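You operate a simulated robot arm through the tools that you are given. There is no shell and no other tool. Be economical: measure what you need, move in short steps, check, and stop when the job is done.

You run a simulated two-armed robot. Do the job below in one go: nothing can be reset, and whatever is moved stays where it is left.

Task
On the top of the small table, fold the cream towel with a blue stripe in half.

The check looks at the end state, three seconds after you hand in, the way a careful person would. Anything else that was tipped, shoved, dropped, spilled or broken makes it a failure. Flat cloth is picked up by pressing the open fingertips on it (5 to 10 N) and closing them slowly along it; thin cloth reads only 2 to 8 mm in the jaws.

Robot
Two 7-joint arms with two-finger parallel grippers on one trunk, on a base that drives. Base frame: it is fixed to the floor where the robot stands at the start and does not move with it; the origin is under the middle of the robot, x ahead of it, y to its left, z up. Units: mm, degrees, N and s.
The left shoulder is at the start at [70, 163, 1020], the right one opposite. Places, roughly: top of the small table [600, 100, 700]. Payload 3.43 kg a hand.
Tool frame (each hand has its own): the origin (TCP) lies between the finger pads and is the grasp point; the fingertips stand 34 mm ahead of it; z points along the fingers, y is the line along which they close. Largest opening 128 mm; finger width 24, thickness 12; the body of the gripper, 48 by 130 mm, starts 96 mm behind the TCP.
Orientation is that of the tool frame in the base frame, as a unit quaternion [w, x, y, z]. With the fingers straight down and closing along the base's y, the tool's x points along the base's -x, its y along +y and its z along -z.

Tools
- The arms move only by the tool step_arm. It takes "left_steps", "right_steps" or both (then of equal length, played together; a hand with none holds still); each is a list of rows, each a list of 7 numbers: the finger opening in m, from 0 to 0.128, then the shift along the tool's x, y, z in m, then the turn, a rotation vector about the tool's x, y, z in degrees. In form: [[fingers, dx, dy, dz, wx, wy, wz], ...]. A call has 1 to 8 rows; each row is the pose to reach, as a shift and turn from the pose commanded when the call began, along the tool's axes at that moment. Rows are played at 5 a second. More than 50 mm and 8.6 degrees between two rows, or a gripper value outside its range, and nothing of the call is played. A pose out of reach is approached as far as the arm can. The call stops where the force on the tool passes 40 N (or 10 N more than at its start, if that is more) or the arm is blocked; 0.2 s more then pass. Each finger travels about 153 mm/s and halts on what it meets, pressing with about 24 N; the grip force reading is that of the motor and also rises with nothing between the fingers. The clock runs only during rows and for 0.2 s after the last one: add rows that repeat a pose to give the fingers time. The reply holds the time, the measured pose of the TCP, the force on the tool along the base axes, the opening and the grip force, in the units named above and with some noise.
- Cameras (640 x 400 px; columns grow to the right, rows downward): "scene" is now at [122.8, 22.5, 1226.5]; the picture's right is [0.32, -0.95, -0.00], its down [-0.74, -0.25, -0.62] and it looks along [0.59, 0.20, -0.78] (base axes); focal length 292 px, centre (320, 200). "left" rides on the left gripper at [76, 11, -160] in its tool frame; the picture's right is [-0.15, 0.99, 0.00], its down [-0.88, -0.13, -0.46] and it looks along [-0.45, -0.07, 0.89] (tool axes); focal length 234 px, centre (320, 200). "right" rides on the right gripper at [76, -11, -160] in its tool frame; the picture's right is [0.15, 0.99, 0.00], its down [-0.88, 0.13, -0.46] and it looks along [-0.45, 0.07, 0.89] (tool axes); focal length 234 px, centre (320, 200). There is no depth. A picture from a camera that has moved, and an enlarged one, comes with that camera's place and axes in the base frame and with its lens.
- camera(camera): a new picture of that camera. No time passes.
- lift_body(by): slides the trunk up (or, below 0, down) by that many mm; the arms and the scene camera ride with it, the base frame stays. It gives what a move gives, with no picture.
- roll_base(legs): drives the robot by 1 to 6 legs, each [ahead, left, turn to the left] in mm, mm and degrees, along the robot's own axes; the way and the turn of a leg run together, so that a leg with both is an arc; at most 1500 mm and 180 degrees a leg. The arms and the cameras ride along, it lands a little off, and it stops where it bumps. It gives what a move gives.
- turn_head(pan, tilt): turns the head with the scene camera to pan (to the left, within 86 degrees either way) and tilt (down, from -29 to 69), counted from straight ahead of the robot. It gives what a move gives.
- enlarge(camera, box): a new picture of the part [left, top, right, bottom] of that camera's present view, enlarged. No time passes.
- close_job(): hands the job in; it is judged then, once.

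Go step by step. Nothing tells you exact positions but the pictures and the camera data: compare them with the known pose of the tool, close in by small moves and look again before you grip or let go. The budget is 120 turns and 92 pictures, counting those below and the enlarged ones. Unless the task says otherwise, let go and move clear before handing in, and close with one line.

The tools are called after "Call:" as a command line: name --argument value ..., lists and objects as JSON in quotes. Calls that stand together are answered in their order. step_arm: Moves the arms, as the interface text tells. Its arguments: {"type":"object","properties":{"left_steps":{"type":"array","items":{"type":"array","items":{"type":"number"}}},"right_steps":{"type":"array","items":{"type":"array","items":{"type":"number"}}}},"required":[]} The other tools are called the same way: lift_body (by) slides the trunk up or down; roll_base (legs) drives the base; turn_head (pan, tilt) turns the head that bears the scene camera; camera (camera) takes a picture; enlarge (camera, box) takes an enlarged picture of a part of a camera's view; close_job () hands the job in.

At the start:

```text
clock: 0.0
left_ee_pos: [524.1, 248.0, 902.5]
left_orientation: [0.0, 0.0, 1.0, 0.001]
left_contact_force: [-0.3, -0.5, 1.0]
left_gripper_width: 128.2
left_finger_force: 0.1
right_ee_pos: [408.2, -168.7, 872.1]
right_orientation: [0.0, 0.0, 1.0, 0.0]
right_contact_force: [0.0, 0.0, 0.6]
right_gripper_width: 127.9
right_finger_force: 0.0
trunk travel left (down, up): [-500.0, 440.0]
robot x, y, heading: [1.6, -0.5, -0.1]
head pan, tilt: [18.6, 51.6]
```

scene: 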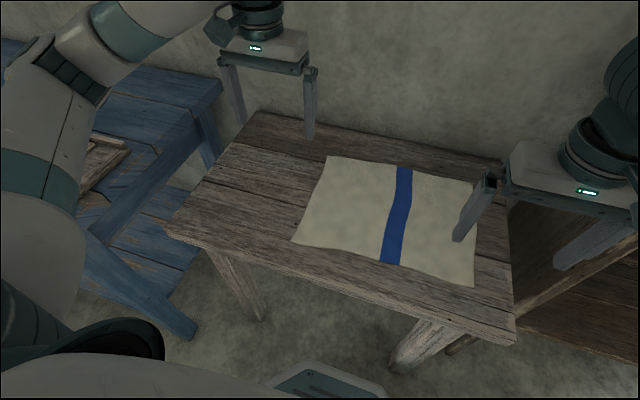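
right: 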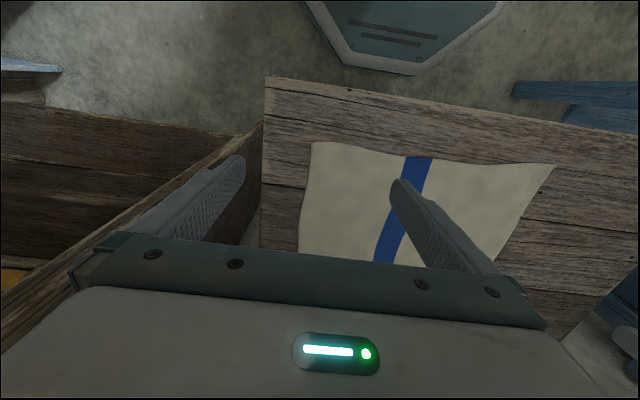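
left: 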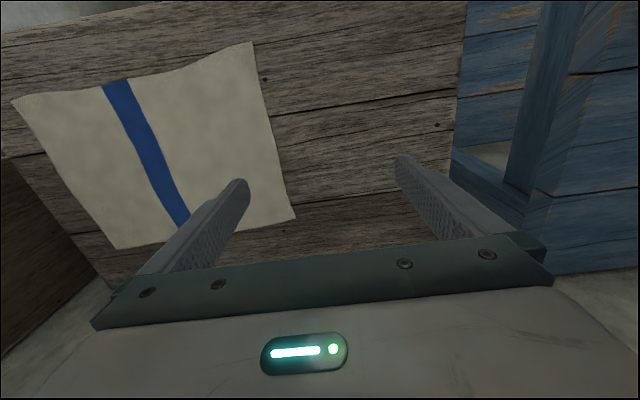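

The towel lies on the table at about z=700: near edge x≈400–412, far edge x≈665–685, y from −182 to +180, with the stripe running along x. I'll lift the two near corners, one per hand, and fold them onto the far corners. First I hover above the near corners.

Call:
step_arm --left_steps '[[0.1, 0.023, -0.02, 0.02, 0, 0, 0], [0.08, 0.046, -0.04, 0.04, 0, 0, 0], [0.06, 0.07, -0.06, 0.06, 0, 0, 0], [0.034, 0.093, -0.08, 0.08, 0, 0, 0], [0.034, 0.116, -0.098, 0.1025, 0, 0, 0], [0.034, 0.116, -0.098, 0.1025, 0, 0, 0]]' --right_steps '[[0.1, -0.003, 0.004, 0.014, 0, 0, 0], [0.08, -0.006, 0.008, 0.028, 0, 0, 0], [0.06, -0.01, 0.012, 0.042, 0, 0, 0], [0.034, -0.014, 0.016, 0.056, 0, 0, 0], [0.034, -0.017, 0.019, 0.072, 0, 0, 0], [0.034, -0.017, 0.019, 0.072, 0, 0, 0]]'

Call:
turn_head --pan 0 --tilt 58

Call:
camera --camera "scene"

Call:
camera --camera "left"

Call:
camera --camera "right"

```text
clock: 1.4
left_ee_pos: [407.4, 150.6, 800.6]
left_orientation: [0.001, 0.0, 1.0, 0.0]
left_contact_force: [-0.3, -0.1, -0.3]
left_gripper_width: 33.9
left_finger_force: 0.0
right_ee_pos: [423.6, -149.0, 799.6]
right_orientation: [0.0, 0.0, 1.0, 0.0]
right_contact_force: [-0.9, -0.2, -0.2]
right_gripper_width: 33.8
right_finger_force: 0.0
trunk travel left (down, up): [-500.0, 440.0]
robot x, y, heading: [0.7, -2.5, 0.1]
head pan, tilt: [18.6, 51.6]
```

```text
clock: 2.2
left_ee_pos: [407.0, 150.4, 800.4]
left_orientation: [0.001, -0.001, 1.0, 0.001]
left_contact_force: [0.1, 0.3, -0.2]
left_gripper_width: 33.9
left_finger_force: 0.0
right_ee_pos: [425.2, -149.7, 800.6]
right_orientation: [0.0, -0.001, 1.0, 0.0]
right_contact_force: [0.4, 0.1, -0.2]
right_gripper_width: 34.0
right_finger_force: 0.1
trunk travel left (down, up): [-500.0, 440.0]
robot x, y, heading: [-1.3, -1.1, 0.1]
head pan, tilt: [0.0, 58.0]
```

```text
88 pictures are left
camera scene: at [120.1, -1.5, 1218.4], right [0.0, -1.0, 0.0], down [-0.85, 0.0, -0.53], along [0.53, 0.0, -0.85], focal length 292 px, centre (320, 200)
```

scene: 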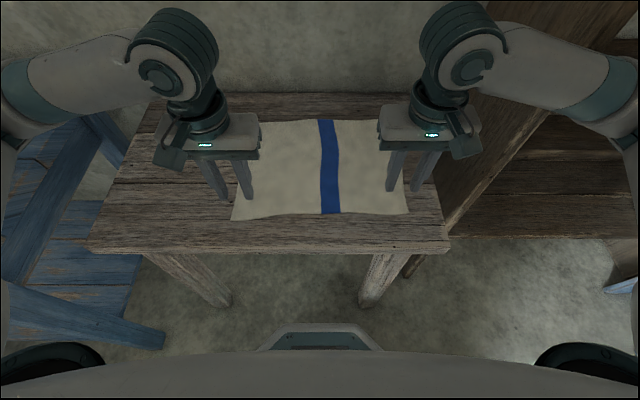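

```text
87 pictures are left
camera left: at [331.0, 162.2, 958.8], right [0.15, 0.99, 0.0], down [0.88, -0.13, 0.46], along [0.45, -0.07, -0.89], focal length 234 px, centre (320, 200)
```

left: 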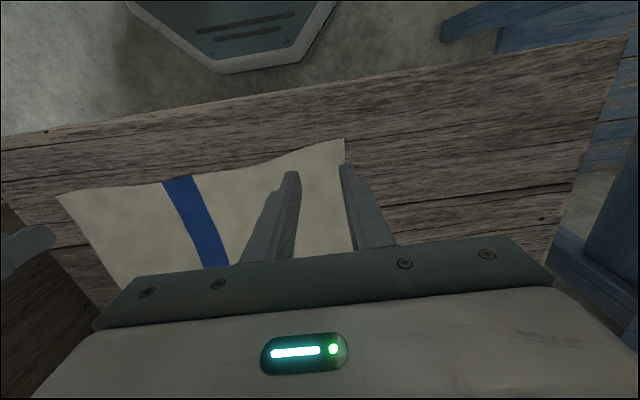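

```text
86 pictures are left
camera right: at [348.9, -161.1, 959.6], right [-0.15, 0.99, 0.0], down [0.88, 0.13, 0.46], along [0.45, 0.07, -0.89], focal length 234 px, centre (320, 200)
```

right: 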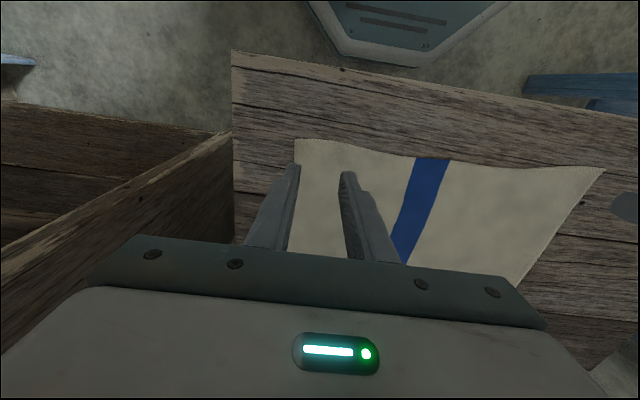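

The corners check out: near-left at about (391, 179) and near-right at about (410, −178). I'll shift both hands slightly inward and come down close to the cloth.

Call:
step_arm --left_steps '[[0.034, -0.004, -0.004, 0.02, 0, 0, 0], [0.034, -0.004, -0.004, 0.04, 0, 0, 0], [0.034, -0.004, -0.004, 0.055, 0, 0, 0], [0.034, -0.004, -0.004, 0.058, 0, 0, 0], [0.034, -0.004, -0.004, 0.06, 0, 0, 0]]' --right_steps '[[0.034, 0, 0.004, 0.02, 0, 0, 0], [0.034, 0, 0.004, 0.04, 0, 0, 0], [0.034, 0, 0.004, 0.055, 0, 0, 0], [0.034, 0, 0.004, 0.058, 0, 0, 0], [0.034, 0, 0.004, 0.06, 0, 0, 0]]'

Call:
camera --camera "left"

Call:
camera --camera "right"

```text
clock: 3.4
left_ee_pos: [411.5, 147.0, 740.4]
left_orientation: [0.0, 0.0, 1.0, 0.001]
left_contact_force: [-0.3, -0.6, 0.3]
left_gripper_width: 34.2
left_finger_force: 0.0
right_ee_pos: [423.1, -145.2, 739.4]
right_orientation: [-0.001, 0.0, 1.0, 0.0]
right_contact_force: [-0.1, -0.1, -0.1]
right_gripper_width: 34.2
right_finger_force: 0.0
trunk travel left (down, up): [-500.0, 440.0]
robot x, y, heading: [-2.1, 0.6, 0.1]
head pan, tilt: [0.0, 58.0]
```

```text
85 pictures are left
camera left: at [335.6, 158.3, 898.1], right [0.15, 0.99, 0.0], down [0.88, -0.13, 0.46], along [0.45, -0.07, -0.89], focal length 234 px, centre (320, 200)
```

left: 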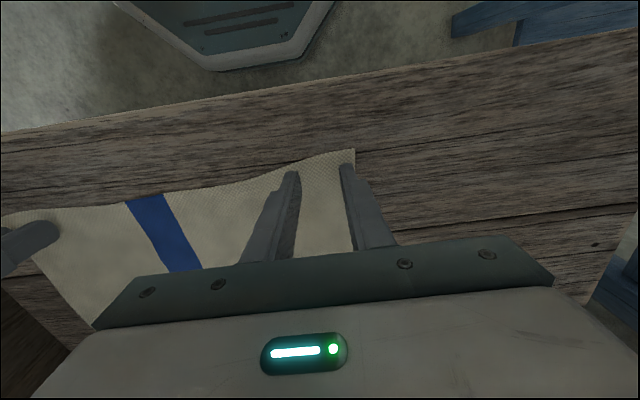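

```text
84 pictures are left
camera right: at [348.8, -156.8, 899.3], right [-0.15, 0.99, 0.0], down [0.88, 0.13, 0.46], along [0.45, 0.07, -0.89], focal length 234 px, centre (320, 200)
```

right: 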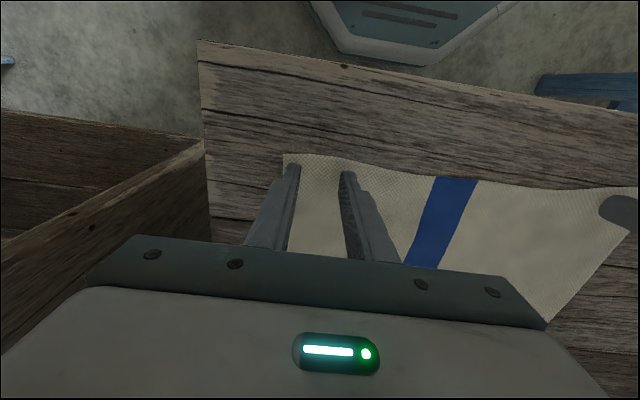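

Both fingertip pairs are on the cloth side of the edges and just above the surface. I'll press down in small increments.

Call:
step_arm --left_steps '[[0.034, -0.004, 0, 0.002, 0, 0, 0], [0.034, -0.004, 0, 0.004, 0, 0, 0]]' --right_steps '[[0.034, 0, 0, 0.002, 0, 0, 0], [0.034, 0, 0, 0.004, 0, 0, 0]]'

```text
clock: 4.0
left_ee_pos: [416.1, 146.7, 735.3]
left_orientation: [0.001, 0.001, 1.0, 0.002]
left_contact_force: [0.1, -0.1, 0.0]
left_gripper_width: 33.8
left_finger_force: 0.1
right_ee_pos: [424.2, -146.1, 736.9]
right_orientation: [-0.001, 0.0, 1.0, 0.0]
right_contact_force: [-0.1, 0.3, 0.7]
right_gripper_width: 33.8
right_finger_force: 0.0
trunk travel left (down, up): [-500.0, 440.0]
robot x, y, heading: [-4.4, -0.3, -0.1]
head pan, tilt: [0.0, 58.0]
```

Call:
step_arm --left_steps '[[0.034, 0, 0, 0.001, 0, 0, 0], [0.034, 0, 0, 0.002, 0, 0, 0], [0.034, 0, 0, 0.002, 0, 0, 0]]' --right_steps '[[0.034, 0, 0, 0.001, 0, 0, 0], [0.034, 0, 0, 0.002, 0, 0, 0], [0.034, 0, 0, 0.002, 0, 0, 0]]'

```text
clock: 4.8
left_ee_pos: [415.5, 146.3, 736.2]
left_orientation: [0.002, 0.0, 1.0, 0.0]
left_contact_force: [2.8, 2.1, 13.0]
left_gripper_width: 33.8
left_finger_force: 0.1
right_ee_pos: [424.6, -145.9, 736.0]
right_orientation: [0.001, 0.0, 1.0, 0.001]
right_contact_force: [3.6, -0.6, 14.0]
right_gripper_width: 34.1
right_finger_force: 0.1
trunk travel left (down, up): [-500.0, 440.0]
robot x, y, heading: [-2.5, -4.3, -0.1]
head pan, tilt: [0.0, 58.0]
```

Contact is at about 13 N on each hand, which is slightly high. I'll ease off a little and close slowly.

Call:
step_arm --left_steps '[[0.034, 0, 0, -0.0006, 0, 0, 0], [0.028, 0, 0, -0.0006, 0, 0, 0], [0.022, 0, 0, -0.0006, 0, 0, 0], [0.016, 0, 0, -0.0006, 0, 0, 0], [0.01, 0, 0, -0.0006, 0, 0, 0], [0.005, 0, 0, -0.0006, 0, 0, 0], [0.0, 0, 0, -0.0006, 0, 0, 0], [0.0, 0, 0, -0.0006, 0, 0, 0]]' --right_steps '[[0.034, 0, 0, -0.0006, 0, 0, 0], [0.028, 0, 0, -0.0006, 0, 0, 0], [0.022, 0, 0, -0.0006, 0, 0, 0], [0.016, 0, 0, -0.0006, 0, 0, 0], [0.01, 0, 0, -0.0006, 0, 0, 0], [0.005, 0, 0, -0.0006, 0, 0, 0], [0.0, 0, 0, -0.0006, 0, 0, 0], [0.0, 0, 0, -0.0006, 0, 0, 0]]'

Call:
camera --camera "left"

Call:
camera --camera "right"

```text
clock: 6.6
left_ee_pos: [414.4, 146.0, 735.4]
left_orientation: [0.001, 0.0, 1.0, 0.0]
left_contact_force: [0.1, -0.8, 10.6]
left_gripper_width: 0.0
left_finger_force: 24.0
right_ee_pos: [424.6, -145.0, 735.9]
right_orientation: [0.002, 0.0, 1.0, 0.0]
right_contact_force: [-0.6, 1.7, 16.0]
right_gripper_width: 2.0
right_finger_force: 23.5
trunk travel left (down, up): [-500.0, 440.0]
robot x, y, heading: [-2.7, -3.2, 0.1]
head pan, tilt: [0.0, 58.0]
```

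```text
83 pictures are left
camera left: at [338.5, 158.3, 893.7], right [0.15, 0.99, 0.0], down [0.88, -0.13, 0.46], along [0.45, -0.07, -0.89], focal length 234 px, centre (320, 200)
```

left: 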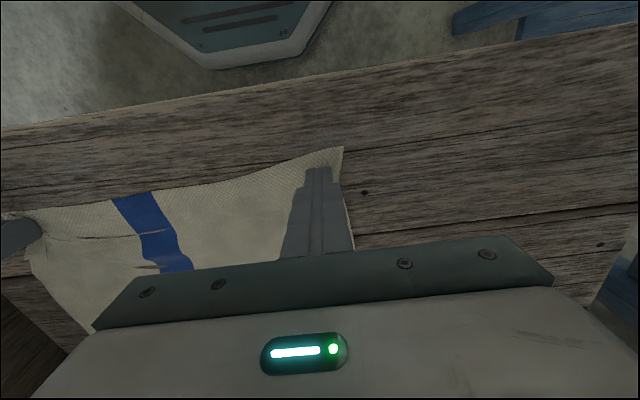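

```text
82 pictures are left
camera right: at [347.3, -156.5, 894.8], right [-0.15, 0.99, 0.0], down [0.88, 0.13, 0.46], along [0.45, 0.07, -0.89], focal length 234 px, centre (320, 200)
```

right: 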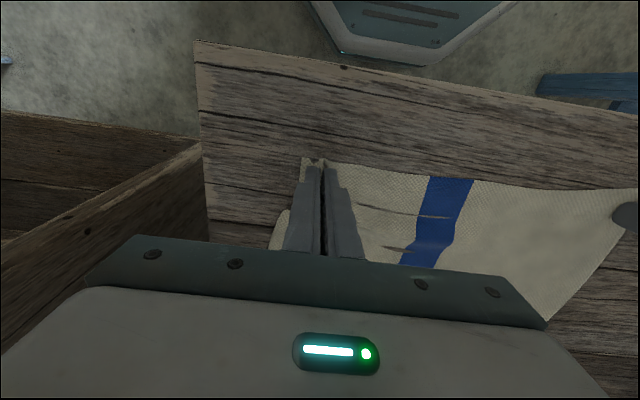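

The right hand reads 2 mm and seems to have the cloth. The left closed to 0 and slipped, so I'll lift it slightly, reopen, move about 8 mm inward and press again.

Call:
step_arm --left_steps '[[0.0, 0, 0, -0.008, 0, 0, 0], [0.02, 0, -0.004, -0.008, 0, 0, 0], [0.04, 0, -0.01, -0.008, 0, 0, 0], [0.04, 0, -0.01, -0.004, 0, 0, 0], [0.04, 0, -0.01, 0.0, 0, 0, 0], [0.04, 0, -0.01, 0.0, 0, 0, 0]]'

Call:
camera --camera "left"

```text
clock: 8.0
left_ee_pos: [414.0, 136.0, 735.0]
left_orientation: [0.002, 0.0, 1.0, 0.0]
left_contact_force: [0.0, 0.0, 6.1]
left_gripper_width: 39.7
left_finger_force: 0.0
right_ee_pos: [423.7, -145.1, 735.8]
right_orientation: [0.001, 0.0, 1.0, 0.0]
right_contact_force: [-1.7, -0.6, 19.0]
right_gripper_width: 2.1
right_finger_force: 23.3
trunk travel left (down, up): [-500.0, 440.0]
robot x, y, heading: [-1.6, -0.7, -0.1]
head pan, tilt: [0.0, 58.0]
```

```text
81 pictures are left
camera left: at [338.5, 148.2, 893.7], right [0.15, 0.99, 0.0], down [0.88, -0.13, 0.46], along [0.45, -0.07, -0.89], focal length 234 px, centre (320, 200)
```

left: 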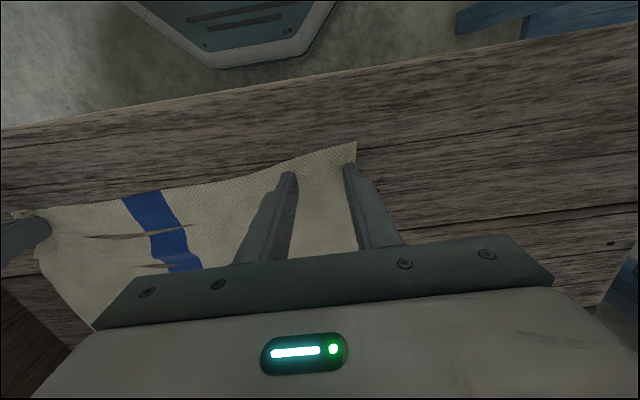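

The left tips are back on cloth at about 6 N. I'll close slowly with slightly more pressure.

Call:
step_arm --left_steps '[[0.04, 0, 0, 0.0004, 0, 0, 0], [0.034, 0, 0, 0.0004, 0, 0, 0], [0.028, 0, 0, 0.0004, 0, 0, 0], [0.022, 0, 0, 0.0004, 0, 0, 0], [0.016, 0, 0, 0.0004, 0, 0, 0], [0.01, 0, 0, 0.0004, 0, 0, 0], [0.004, 0, 0, 0.0004, 0, 0, 0], [0.0, 0, 0, 0.0004, 0, 0, 0]]'

Call:
camera --camera "left"

```text
clock: 9.8
left_ee_pos: [415.2, 136.2, 735.6]
left_orientation: [0.002, 0.0, 1.0, 0.0]
left_contact_force: [1.0, -2.5, 18.5]
left_gripper_width: 2.4
left_finger_force: 24.3
right_ee_pos: [423.5, -144.6, 735.9]
right_orientation: [0.001, 0.0, 1.0, 0.0]
right_contact_force: [2.3, 2.4, 14.4]
right_gripper_width: 2.3
right_finger_force: 23.9
trunk travel left (down, up): [-500.0, 440.0]
robot x, y, heading: [0.4, -1.4, -0.0]
head pan, tilt: [0.0, 58.0]
```

```text
80 pictures are left
camera left: at [338.3, 148.1, 893.4], right [0.15, 0.99, 0.0], down [0.88, -0.13, 0.46], along [0.45, -0.07, -0.89], focal length 234 px, centre (320, 200)
```

left: 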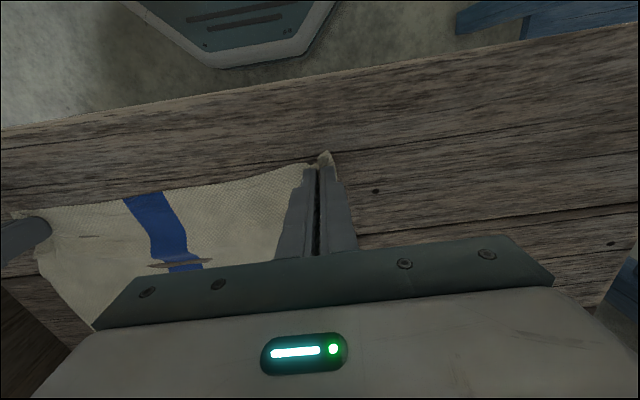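

Both hands now read about 2 mm, so both hold cloth. I'll lift slowly by 60 mm and look.

Call:
step_arm --left_steps '[[0.0, 0, 0, -0.01, 0, 0, 0], [0.0, 0, 0, -0.02, 0, 0, 0], [0.0, 0, 0, -0.03, 0, 0, 0], [0.0, -0.005, 0, -0.045, 0, 0, 0], [0.0, -0.01, 0, -0.06, 0, 0, 0]]' --right_steps '[[0.0, 0, 0, -0.01, 0, 0, 0], [0.0, 0, 0, -0.02, 0, 0, 0], [0.0, 0, 0, -0.03, 0, 0, 0], [0.0, -0.005, 0, -0.045, 0, 0, 0], [0.0, -0.01, 0, -0.06, 0, 0, 0]]'

Call:
camera --camera "scene"

Call:
camera --camera "left"

Call:
camera --camera "right"

```text
clock: 11.0
left_ee_pos: [423.2, 135.7, 794.9]
left_orientation: [0.002, 0.001, 1.0, 0.001]
left_contact_force: [-0.6, 0.1, -0.2]
left_gripper_width: 2.6
left_finger_force: 24.3
right_ee_pos: [431.6, -146.4, 794.6]
right_orientation: [0.001, 0.001, 1.0, 0.0]
right_contact_force: [0.3, 0.1, -0.4]
right_gripper_width: 1.7
right_finger_force: 24.1
trunk travel left (down, up): [-500.0, 440.0]
robot x, y, heading: [-1.1, 2.1, -0.3]
head pan, tilt: [0.0, 58.0]
```

```text
79 pictures are left
camera scene: at [116.2, -2.4, 1218.4], right [0.0, -1.0, 0.0], down [-0.85, 0.0, -0.53], along [0.53, 0.0, -0.85], focal length 292 px, centre (320, 200)
```

scene: 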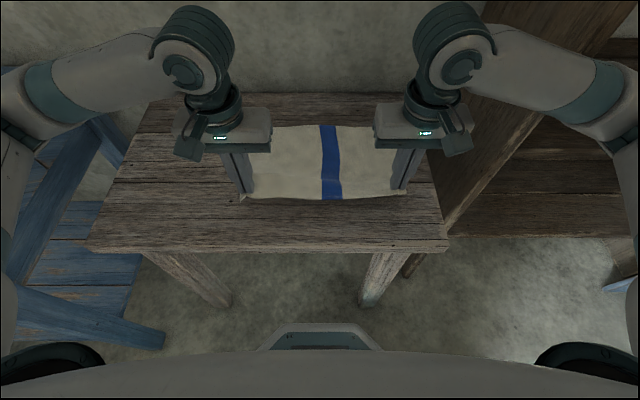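

```text
78 pictures are left
camera left: at [346.8, 147.2, 953.1], right [0.15, 0.99, 0.0], down [0.88, -0.13, 0.46], along [0.45, -0.07, -0.89], focal length 234 px, centre (320, 200)
```

left: 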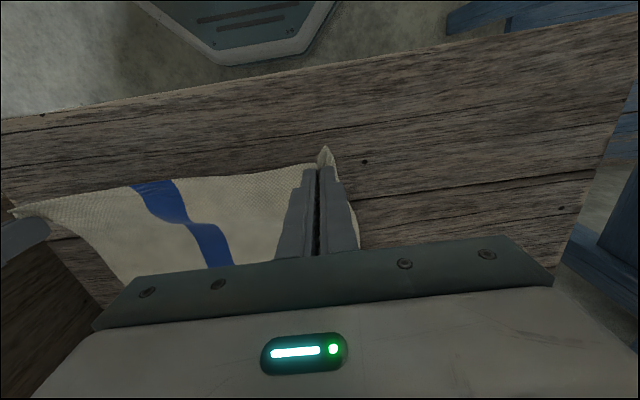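

```text
77 pictures are left
camera right: at [354.7, -157.5, 954.4], right [-0.15, 0.99, 0.0], down [0.88, 0.13, 0.46], along [0.45, 0.07, -0.89], focal length 234 px, centre (320, 200)
```

right: 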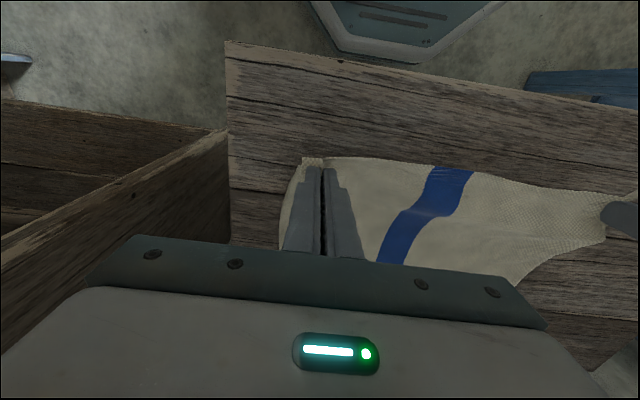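

Both near corners are off the table and holding. Now I'll swing both hands in an arc over the fold line (x≈530–548).

Call:
step_arm --left_steps '[[0.0, -0.018, 0, -0.016, 0, 0, 0], [0.0, -0.038, 0, -0.03, 0, 0, 0], [0.0, -0.058, 0, -0.04, 0, 0, 0], [0.0, -0.08, 0, -0.047, 0, 0, 0], [0.0, -0.1, 0, -0.05, 0, 0, 0], [0.0, -0.12, 0, -0.048, 0, 0, 0], [0.0, -0.14, 0, -0.043, 0, 0, 0], [0.0, -0.159, 0, -0.035, 0, 0, 0]]' --right_steps '[[0.0, -0.02, 0, -0.018, 0, 0, 0], [0.0, -0.042, 0, -0.034, 0, 0, 0], [0.0, -0.064, 0, -0.046, 0, 0, 0], [0.0, -0.087, 0, -0.054, 0, 0, 0], [0.0, -0.11, 0, -0.058, 0, 0, 0], [0.0, -0.132, 0, -0.057, 0, 0, 0], [0.0, -0.154, 0, -0.051, 0, 0, 0], [0.0, -0.175, 0, -0.043, 0, 0, 0]]'

Call:
camera --camera "scene"

Call:
camera --camera "left"

Call:
camera --camera "right"

```text
clock: 12.8
left_ee_pos: [536.6, 111.4, 848.2]
left_orientation: [0.017, 0.03, 0.999, -0.006]
left_contact_force: [0.0, -0.3, 1.1]
left_gripper_width: 2.4
left_finger_force: 24.5
right_ee_pos: [540.2, -164.2, 854.6]
right_orientation: [0.016, 0.019, 1.0, -0.008]
right_contact_force: [-0.4, 0.4, -0.2]
right_gripper_width: 1.6
right_finger_force: 24.3
trunk travel left (down, up): [-500.0, 440.0]
robot x, y, heading: [-29.0, 1.8, -3.3]
head pan, tilt: [0.0, 58.0]
```

```text
76 pictures are left
camera scene: at [51.9, 7.0, 1222.9], right [-0.06, -1.0, 0.01], down [-0.83, 0.04, -0.56], along [0.56, -0.04, -0.83], focal length 292 px, centre (320, 200)
```

scene: 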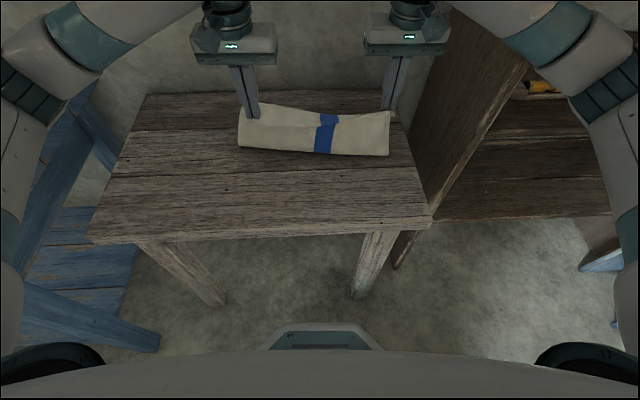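

```text
75 pictures are left
camera left: at [456.4, 131.0, 1003.2], right [0.2, 0.98, -0.01], down [0.86, -0.18, 0.49], along [0.48, -0.1, -0.87], focal length 234 px, centre (320, 200)
```

left: 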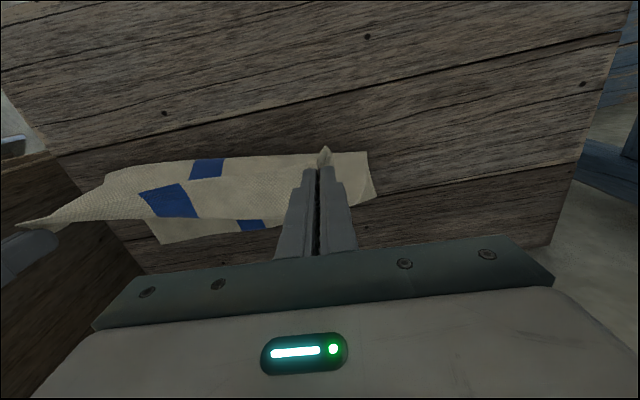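

```text
74 pictures are left
camera right: at [459.0, -171.1, 1012.8], right [-0.11, 0.99, -0.02], down [0.87, 0.1, 0.48], along [0.48, 0.04, -0.88], focal length 234 px, centre (320, 200)
```

right: 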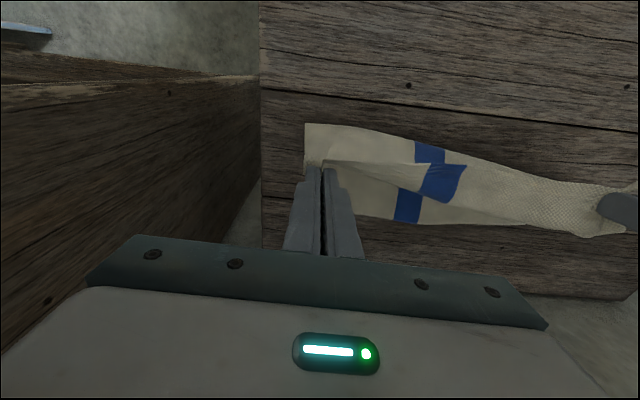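

The base has shifted back about 30 mm and turned about 3°, so the hands fell short of their targets. I'll hold for a moment and check whether it settles.

Call:
step_arm --left_steps '[[0.0, 0, 0, 0, 0, 0, 0], [0.0, 0, 0, 0, 0, 0, 0]]' --right_steps '[[0.0, 0, 0, 0, 0, 0, 0], [0.0, 0, 0, 0, 0, 0, 0]]'

Call:
camera --camera "scene"

```text
clock: 13.4
left_ee_pos: [539.0, 111.8, 850.6]
left_orientation: [0.019, 0.027, 0.999, -0.006]
left_contact_force: [0.1, 0.5, -0.7]
left_gripper_width: 2.6
left_finger_force: 24.0
right_ee_pos: [541.0, -166.0, 854.7]
right_orientation: [0.014, 0.015, 1.0, -0.008]
right_contact_force: [0.8, 0.8, 0.1]
right_gripper_width: 1.7
right_finger_force: 23.8
trunk travel left (down, up): [-500.0, 440.0]
robot x, y, heading: [-26.7, -1.5, -3.0]
head pan, tilt: [0.0, 58.0]
```

```text
73 pictures are left
camera scene: at [45.2, 3.6, 1223.6], right [-0.05, -1.0, 0.01], down [-0.82, 0.04, -0.57], along [0.57, -0.04, -0.82], focal length 292 px, centre (320, 200)
```

scene: 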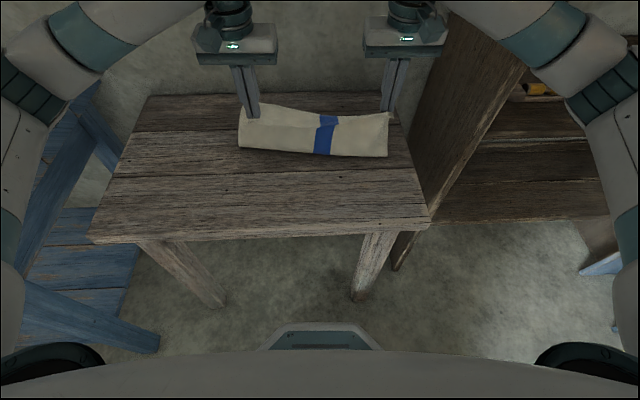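

The table hasn't moved. The towel's far corners are now at about (634, 176) and (653, −184), and the hands are roughly over the fold line. I'll continue the arc gently, correcting y, and check the drift again.

Call:
step_arm --left_steps '[[0.0, -0.008, 0.004, 0.003, 0, 0, 0], [0.0, -0.016, 0.008, 0.006, 0, 0, 0], [0.0, -0.024, 0.012, 0.011, 0, 0, 0], [0.0, -0.033, 0.016, 0.016, 0, 0, 0], [0.0, -0.041, 0.02, 0.021, 0, 0, 0], [0.0, -0.049, 0.021, 0.026, 0, 0, 0]]' --right_steps '[[0.0, -0.011, 0.003, 0.002, 0, 0, 0], [0.0, -0.022, 0.006, 0.005, 0, 0, 0], [0.0, -0.034, 0.009, 0.01, 0, 0, 0], [0.0, -0.045, 0.011, 0.015, 0, 0, 0], [0.0, -0.057, 0.013, 0.02, 0, 0, 0], [0.0, -0.068, 0.014, 0.025, 0, 0, 0]]'

Call:
camera --camera "scene"

Call:
camera --camera "left"

Call:
camera --camera "right"

```text
clock: 14.6
left_ee_pos: [606.2, 67.8, 796.8]
left_orientation: [0.007, 0.083, 0.997, -0.002]
left_contact_force: [-0.8, -1.2, 0.2]
left_gripper_width: 2.6
left_finger_force: 24.2
right_ee_pos: [616.0, -178.9, 824.1]
right_orientation: [0.024, -0.022, 0.999, -0.011]
right_contact_force: [0.5, -0.2, -1.3]
right_gripper_width: 1.9
right_finger_force: 23.8
trunk travel left (down, up): [-500.0, 440.0]
robot x, y, heading: [-21.9, -27.8, -5.0]
head pan, tilt: [0.0, 58.0]
stopped in row 5 (left hand): the arm was blocked; the commanded pose is now the measured one
```

```text
72 pictures are left
camera scene: at [3.8, -14.9, 1236.4], right [-0.09, -1.0, 0.02], down [-0.8, 0.07, -0.59], along [0.59, -0.07, -0.8], focal length 292 px, centre (320, 200)
```

scene: 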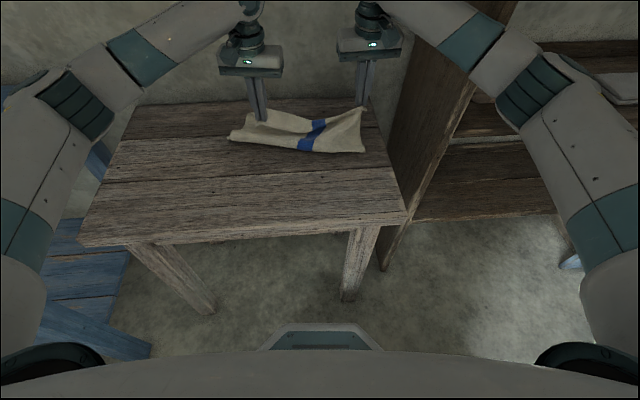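

```text
71 pictures are left
camera left: at [532.5, 93.5, 954.6], right [0.31, 0.95, 0.0], down [0.84, -0.27, 0.47], along [0.45, -0.15, -0.88], focal length 234 px, centre (320, 200)
```

left: 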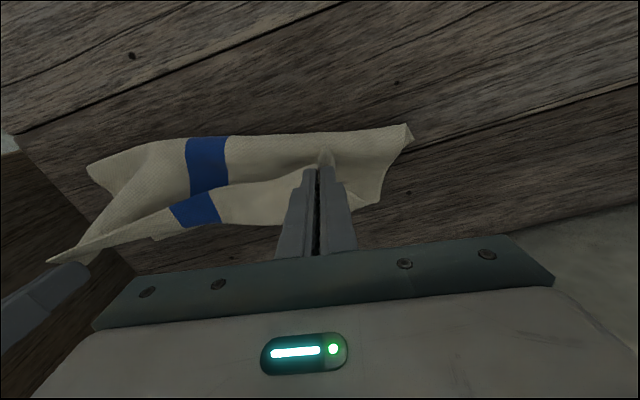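

```text
70 pictures are left
camera right: at [531.9, -190.3, 979.5], right [-0.19, 0.98, -0.03], down [0.85, 0.18, 0.49], along [0.49, 0.07, -0.87], focal length 234 px, centre (320, 200)
```

right: 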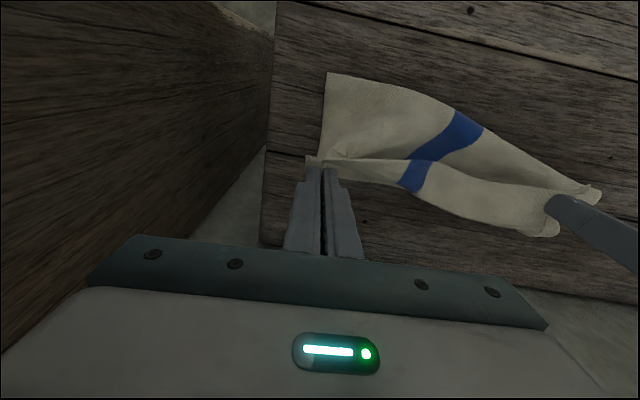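

The robot is being pushed back and twisted right, which suggests the right forearm is touching the shelf panel beside the table, or the wrists are touching the wall. I'll look more closely before moving.

Call:
turn_head --pan -25 --tilt 25

Call:
camera --camera "scene"

Call:
turn_head --pan 25 --tilt 25

Call:
camera --camera "scene"

```text
clock: 15.6
left_ee_pos: [607.0, 81.0, 799.0]
left_orientation: [0.01, 0.076, 0.997, -0.001]
left_contact_force: [-1.0, -0.2, -0.2]
left_gripper_width: 2.4
left_finger_force: 23.9
right_ee_pos: [617.8, -179.7, 819.5]
right_orientation: [0.024, -0.017, 1.0, -0.011]
right_contact_force: [0.0, 0.3, 0.8]
right_gripper_width: 1.7
right_finger_force: 23.5
trunk travel left (down, up): [-500.0, 440.0]
robot x, y, heading: [-19.9, -22.1, -5.0]
head pan, tilt: [-25.0, 25.0]
```

```text
69 pictures are left
camera scene: at [9.2, -50.1, 1282.1], right [-0.5, -0.87, -0.02], down [-0.29, 0.19, -0.94], along [0.82, -0.46, -0.35], focal length 292 px, centre (320, 200)
```

scene: 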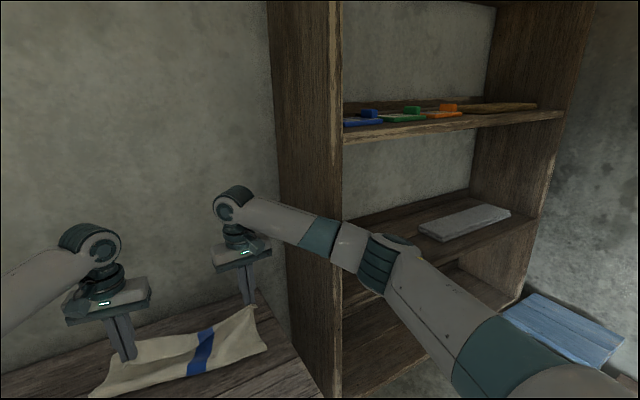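

```text
clock: 16.7
left_ee_pos: [607.0, 82.1, 799.0]
left_orientation: [0.011, 0.075, 0.997, -0.001]
left_contact_force: [0.8, 0.4, -0.7]
left_gripper_width: 2.5
left_finger_force: 23.8
right_ee_pos: [616.6, -179.2, 819.8]
right_orientation: [0.022, -0.016, 1.0, -0.012]
right_contact_force: [0.3, -0.1, -0.4]
right_gripper_width: 1.5
right_finger_force: 24.2
trunk travel left (down, up): [-500.0, 440.0]
robot x, y, heading: [-18.5, -23.1, -4.7]
head pan, tilt: [25.0, 25.0]
```

```text
68 pictures are left
camera scene: at [15.8, 27.8, 1281.1], right [0.34, -0.94, 0.05], down [-0.32, -0.16, -0.93], along [0.88, 0.3, -0.36], focal length 292 px, centre (320, 200)
```

scene: 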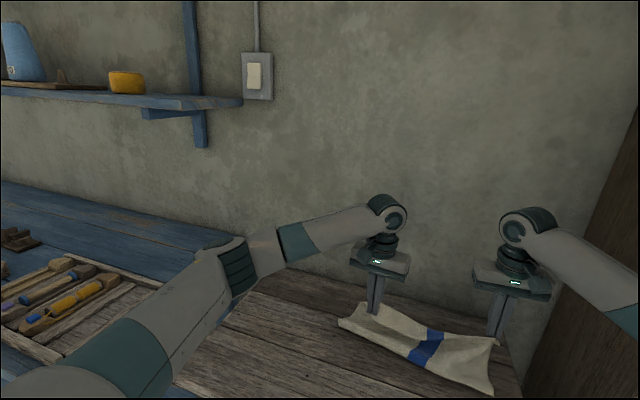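

The right forearm is pressing on the shelf panel's front edge (about x=310, y=−250), and this has twisted the base to the right. The shelf itself looks undisturbed. Turning the base back left moves the forearm off the panel and brings the hands back to the y they need.

Call:
roll_base --legs '[[0, 0, 2.5], [0, 0, 2.5]]'

Call:
turn_head --pan -25 --tilt 35

Call:
camera --camera "scene"

```text
clock: 17.5
left_ee_pos: [648.7, 96.0, 736.7]
left_orientation: [-0.03, 0.073, 0.997, 0.001]
left_contact_force: [0.7, -3.6, 14.6]
left_gripper_width: 2.3
left_finger_force: 23.5
right_ee_pos: [651.8, -139.4, 748.9]
right_orientation: [-0.021, -0.033, 0.999, -0.004]
right_contact_force: [-0.9, 0.4, 0.3]
right_gripper_width: 1.3
right_finger_force: 24.4
trunk travel left (down, up): [-500.0, 440.0]
robot x, y, heading: [-45.4, -2.6, -4.8]
head pan, tilt: [25.0, 25.0]
stopped in leg 1: the robot was blocked; the commanded pose is now the measured one
```

```text
clock: 18.6
left_ee_pos: [648.1, 96.1, 738.4]
left_orientation: [-0.03, 0.074, 0.997, 0.0]
left_contact_force: [-0.3, 2.6, 11.5]
left_gripper_width: 2.3
left_finger_force: 24.1
right_ee_pos: [651.0, -139.5, 749.9]
right_orientation: [-0.021, -0.031, 0.999, -0.005]
right_contact_force: [-1.3, -0.7, 0.2]
right_gripper_width: 1.6
right_finger_force: 24.2
trunk travel left (down, up): [-500.0, 440.0]
robot x, y, heading: [-43.9, 1.7, -4.7]
head pan, tilt: [-25.0, 35.0]
```

```text
67 pictures are left
camera scene: at [72.5, -33.6, 1252.0], right [-0.5, -0.87, 0.01], down [-0.49, 0.27, -0.83], along [0.72, -0.42, -0.56], focal length 292 px, centre (320, 200)
```

scene: 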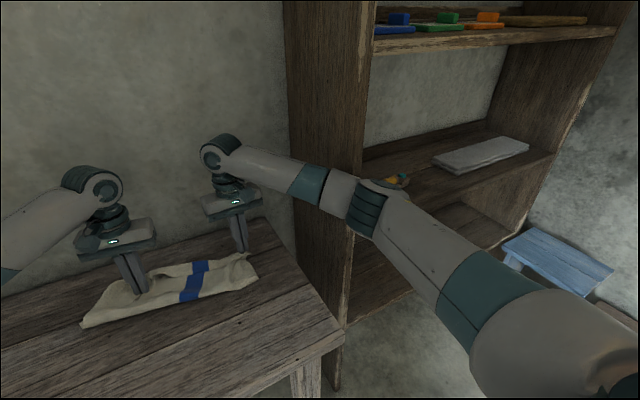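

The lean is gone and both hands are now low, near the far edge. I'll look at the cloth before releasing.

Call:
turn_head --pan 5 --tilt 50

Call:
enlarge --camera "scene" --box '[160, 50, 480, 250]'

Call:
camera --camera "left"

Call:
camera --camera "right"

```text
clock: 19.6
left_ee_pos: [647.2, 96.1, 738.3]
left_orientation: [-0.03, 0.074, 0.997, 0.0]
left_contact_force: [-0.5, 1.8, 8.1]
left_gripper_width: 2.1
left_finger_force: 24.1
right_ee_pos: [649.9, -138.7, 750.0]
right_orientation: [-0.023, -0.031, 0.999, -0.004]
right_contact_force: [0.6, 0.9, -0.3]
right_gripper_width: 1.7
right_finger_force: 24.3
trunk travel left (down, up): [-500.0, 440.0]
robot x, y, heading: [-39.1, -1.7, -5.3]
head pan, tilt: [5.0, 50.0]
```

```text
2.00 times, centred on (320, 150) of scene
camera zoom: at [73.6, 10.0, 1229.9], right [0.0, -1.0, 0.01], down [-0.76, -0.01, -0.65], along [0.65, -0.01, -0.76], focal length 584 px, centre (320, 300)
```

zoom: 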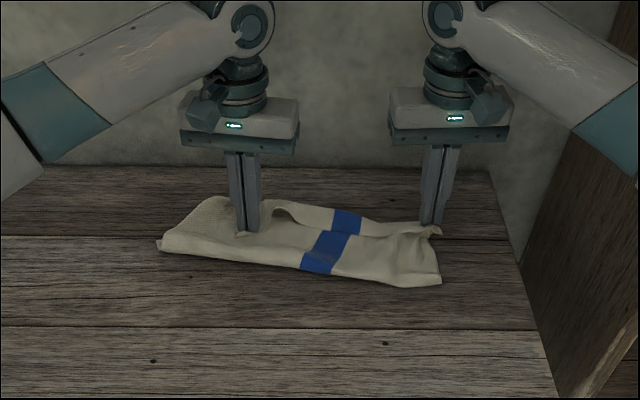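

```text
65 pictures are left
camera left: at [583.8, 118.7, 900.1], right [0.29, 0.96, -0.01], down [0.88, -0.26, 0.4], along [0.38, -0.13, -0.91], focal length 234 px, centre (320, 200)
```

left: 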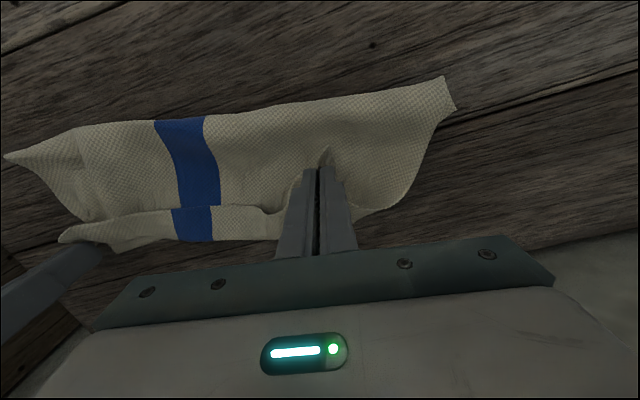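

```text
64 pictures are left
camera right: at [582.1, -154.0, 912.9], right [-0.21, 0.98, 0.0], down [0.89, 0.19, 0.41], along [0.41, 0.09, -0.91], focal length 234 px, centre (320, 200)
```

right: 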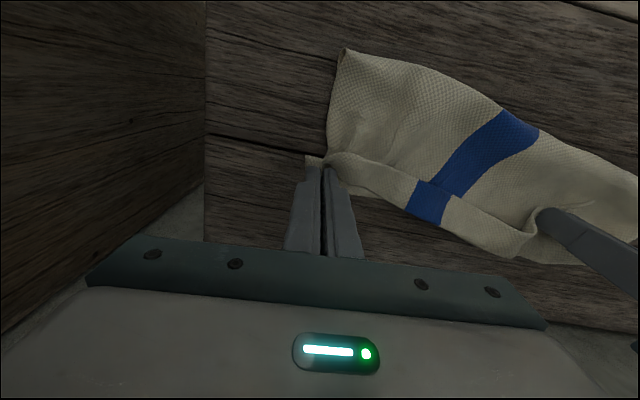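

The towel has swung about 10°: the fold runs from (553, −144) to (620, 211), and the left top corner is short of its place. While the left hand still holds it, I'll lift that corner and carry it to about (720, 150).

Call:
step_arm --left_steps '[[0.0, 0.001, 0, -0.02, 0, 0, 0], [0.0, 0.002, 0, -0.04, 0, 0, 0], [0.0, -0.014, 0.016, -0.042, 0, 0, 0], [0.0, -0.03, 0.032, -0.043, 0, 0, 0], [0.0, -0.046, 0.048, -0.044, 0, 0, 0], [0.0, -0.061, 0.064, -0.044, 0, 0, 0], [0.0, -0.061, 0.064, -0.044, 0, 0, 0]]'

Call:
camera --camera "left"

Call:
enlarge --camera "scene" --box '[160, 50, 480, 250]'

```text
clock: 21.2
left_ee_pos: [719.6, 147.3, 776.9]
left_orientation: [-0.03, 0.076, 0.997, -0.001]
left_contact_force: [-6.0, -18.0, -1.3]
left_gripper_width: 2.4
left_finger_force: 23.8
right_ee_pos: [650.5, -138.3, 751.3]
right_orientation: [-0.021, -0.033, 0.999, -0.003]
right_contact_force: [5.7, 16.5, 1.5]
right_gripper_width: 1.7
right_finger_force: 23.5
trunk travel left (down, up): [-500.0, 440.0]
robot x, y, heading: [-37.7, -1.2, -5.1]
head pan, tilt: [5.0, 50.0]
```

```text
63 pictures are left
camera left: at [656.1, 170.4, 939.3], right [0.3, 0.96, -0.02], down [0.88, -0.26, 0.4], along [0.38, -0.13, -0.91], focal length 234 px, centre (320, 200)
```

left: 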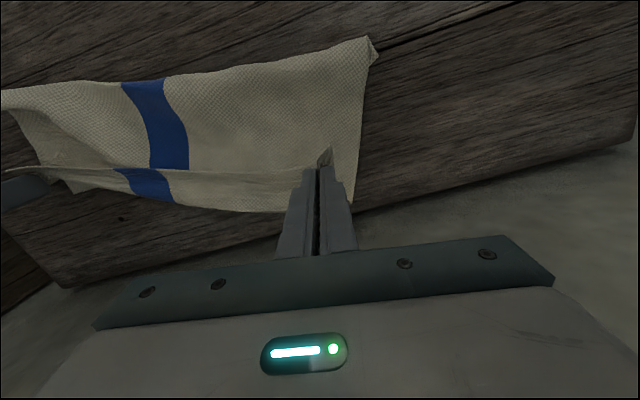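

```text
2.00 times, centred on (320, 150) of scene
camera zoom: at [73.9, 9.1, 1229.9], right [0.0, -1.0, 0.01], down [-0.76, -0.01, -0.65], along [0.65, -0.01, -0.76], focal length 584 px, centre (320, 300)
```

zoom: 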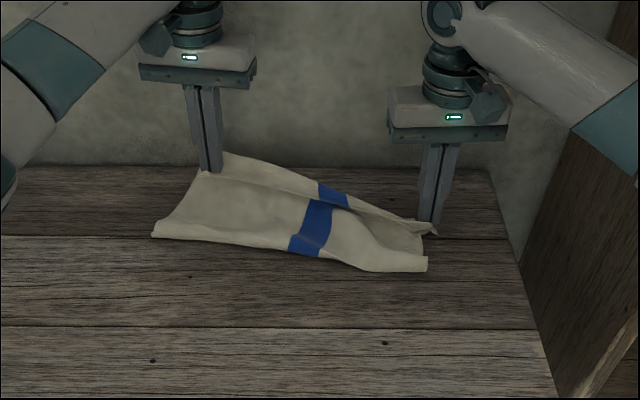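

Now it's laid out well and taut between the hands, with the lower layer's far edge about 20–30 mm beyond the top edge. I'll ease the tension, bring the left corner a bit further to the lower corner, and lower both hands to the surface.

Call:
step_arm --left_steps '[[0.0, -0.007, -0.003, 0.004, 0, 0, 0], [0.0, -0.014, -0.006, 0.01, 0, 0, 0], [0.0, -0.021, -0.006, 0.018, 0, 0, 0], [0.0, -0.021, -0.006, 0.026, 0, 0, 0], [0.0, -0.021, -0.006, 0.034, 0, 0, 0], [0.0, -0.021, -0.006, 0.034, 0, 0, 0]]' --right_steps '[[0.0, 0, 0, 0.002, 0, 0, 0], [0.0, 0, 0, 0.004, 0, 0, 0], [0.0, 0, 0, 0.006, 0, 0, 0], [0.0, 0, 0, 0.008, 0, 0, 0], [0.0, 0, 0, 0.01, 0, 0, 0], [0.0, 0, 0, 0.01, 0, 0, 0]]'

Call:
camera --camera "left"

Call:
camera --camera "right"

Call:
enlarge --camera "scene" --box '[160, 50, 480, 250]'

```text
clock: 22.6
left_ee_pos: [739.5, 136.6, 741.5]
left_orientation: [-0.031, 0.076, 0.997, 0.0]
left_contact_force: [-8.6, -20.1, -0.2]
left_gripper_width: 2.6
left_finger_force: 24.6
right_ee_pos: [653.7, -146.1, 744.0]
right_orientation: [-0.021, -0.029, 0.999, -0.002]
right_contact_force: [7.8, 19.4, 0.3]
right_gripper_width: 1.7
right_finger_force: 24.1
trunk travel left (down, up): [-500.0, 440.0]
robot x, y, heading: [-41.4, 0.9, -5.0]
head pan, tilt: [5.0, 50.0]
```

```text
61 pictures are left
camera left: at [676.7, 158.9, 903.9], right [0.29, 0.96, -0.01], down [0.88, -0.26, 0.4], along [0.38, -0.13, -0.92], focal length 234 px, centre (320, 200)
```

left: 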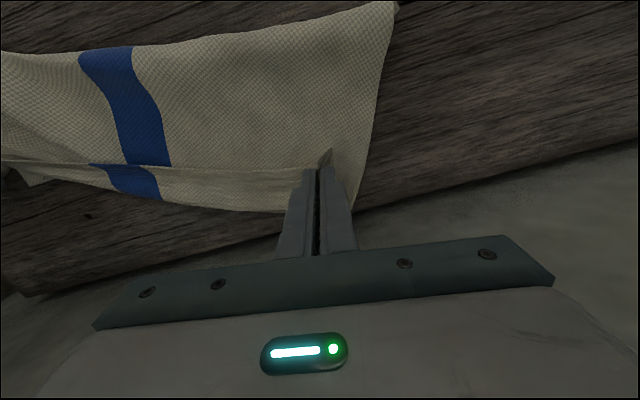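

```text
60 pictures are left
camera right: at [585.3, -160.9, 905.0], right [-0.2, 0.98, 0.0], down [0.89, 0.18, 0.42], along [0.41, 0.09, -0.91], focal length 234 px, centre (320, 200)
```

right: 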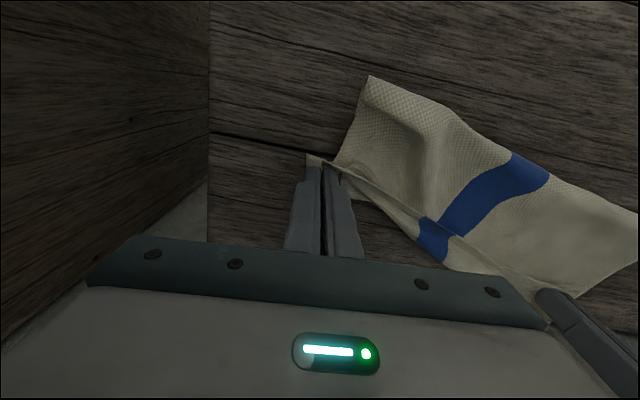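

```text
2.00 times, centred on (320, 150) of scene
camera zoom: at [77.0, 5.4, 1229.7], right [0.0, -1.0, 0.01], down [-0.76, -0.01, -0.65], along [0.65, -0.01, -0.76], focal length 584 px, centre (320, 300)
```

zoom: 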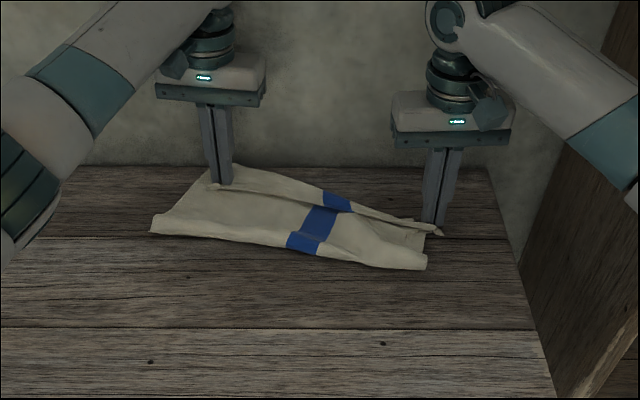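

Tension is about 20 N between the hands. I'll ease it, release both slowly, and rise straight up.

Call:
step_arm --left_steps '[[0.0, 0, -0.003, 0.002, 0, 0, 0], [0.0, 0, -0.006, 0.003, 0, 0, 0], [0.01, 0, -0.006, 0.003, 0, 0, 0], [0.02, 0, -0.006, 0.003, 0, 0, 0], [0.03, 0, -0.006, 0.003, 0, 0, 0], [0.036, 0, -0.006, 0.003, 0, 0, 0], [0.036, 0, -0.006, -0.02, 0, 0, 0], [0.036, 0, -0.006, -0.05, 0, 0, 0]]' --right_steps '[[0.0, 0, 0.006, 0.003, 0, 0, 0], [0.0, 0, 0.012, 0.006, 0, 0, 0], [0.01, 0, 0.012, 0.006, 0, 0, 0], [0.02, 0, 0.012, 0.006, 0, 0, 0], [0.03, 0, 0.012, 0.006, 0, 0, 0], [0.036, 0, 0.012, 0.006, 0, 0, 0], [0.036, 0, 0.012, -0.02, 0, 0, 0], [0.036, 0, 0.012, -0.05, 0, 0, 0]]'

Call:
camera --camera "left"

Call:
camera --camera "right"

Call:
enlarge --camera "scene" --box '[160, 50, 480, 250]'

```text
clock: 24.1
left_ee_pos: [738.4, 126.5, 740.1]
left_orientation: [-0.038, 0.075, 0.996, 0.008]
left_contact_force: [-26.6, 3.1, 10.7]
left_gripper_width: 36.0
left_finger_force: 0.1
right_ee_pos: [657.1, -145.1, 735.3]
right_orientation: [-0.024, -0.024, 0.999, 0.0]
right_contact_force: [0.1, -1.0, 8.0]
right_gripper_width: 35.1
right_finger_force: 0.1
trunk travel left (down, up): [-500.0, 440.0]
robot x, y, heading: [-45.0, 2.7, -5.0]
head pan, tilt: [5.0, 50.0]
stopped in row 7 (left hand): the force on the tool passed its limit (the readings are from after the stop); the commanded pose is now the measured one
```

```text
58 pictures are left
camera left: at [677.3, 147.0, 902.8], right [0.29, 0.96, 0.0], down [0.88, -0.27, 0.38], along [0.37, -0.11, -0.92], focal length 234 px, centre (320, 200)
```

left: 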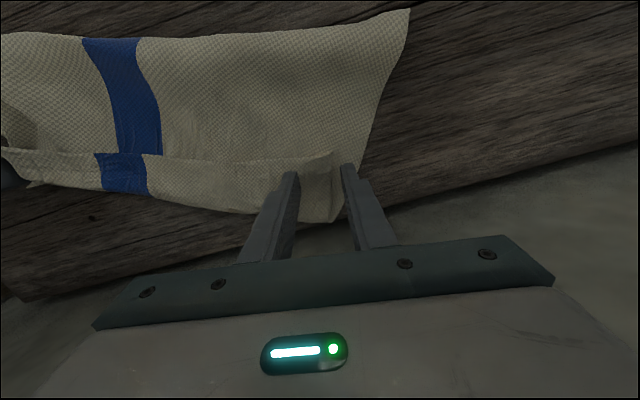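

```text
57 pictures are left
camera right: at [587.6, -161.5, 898.5], right [-0.2, 0.98, 0.01], down [0.89, 0.17, 0.41], along [0.4, 0.09, -0.91], focal length 234 px, centre (320, 200)
```

right: 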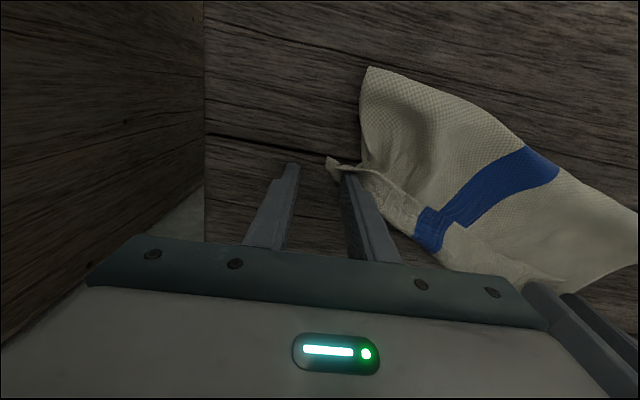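

```text
2.00 times, centred on (320, 150) of scene
camera zoom: at [80.7, -4.7, 1228.6], right [0.0, -1.0, 0.0], down [-0.76, 0.0, -0.65], along [0.65, 0.0, -0.76], focal length 584 px, centre (320, 300)
```

zoom: 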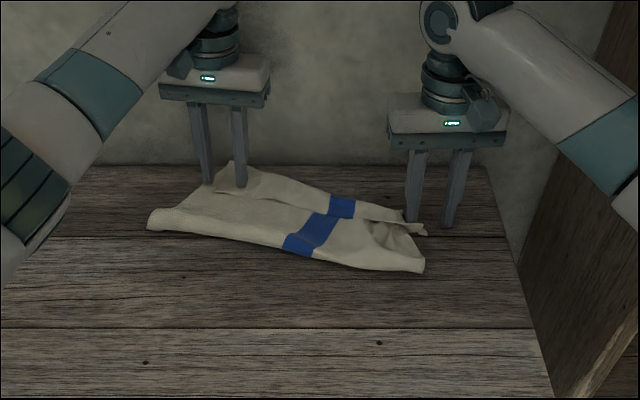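

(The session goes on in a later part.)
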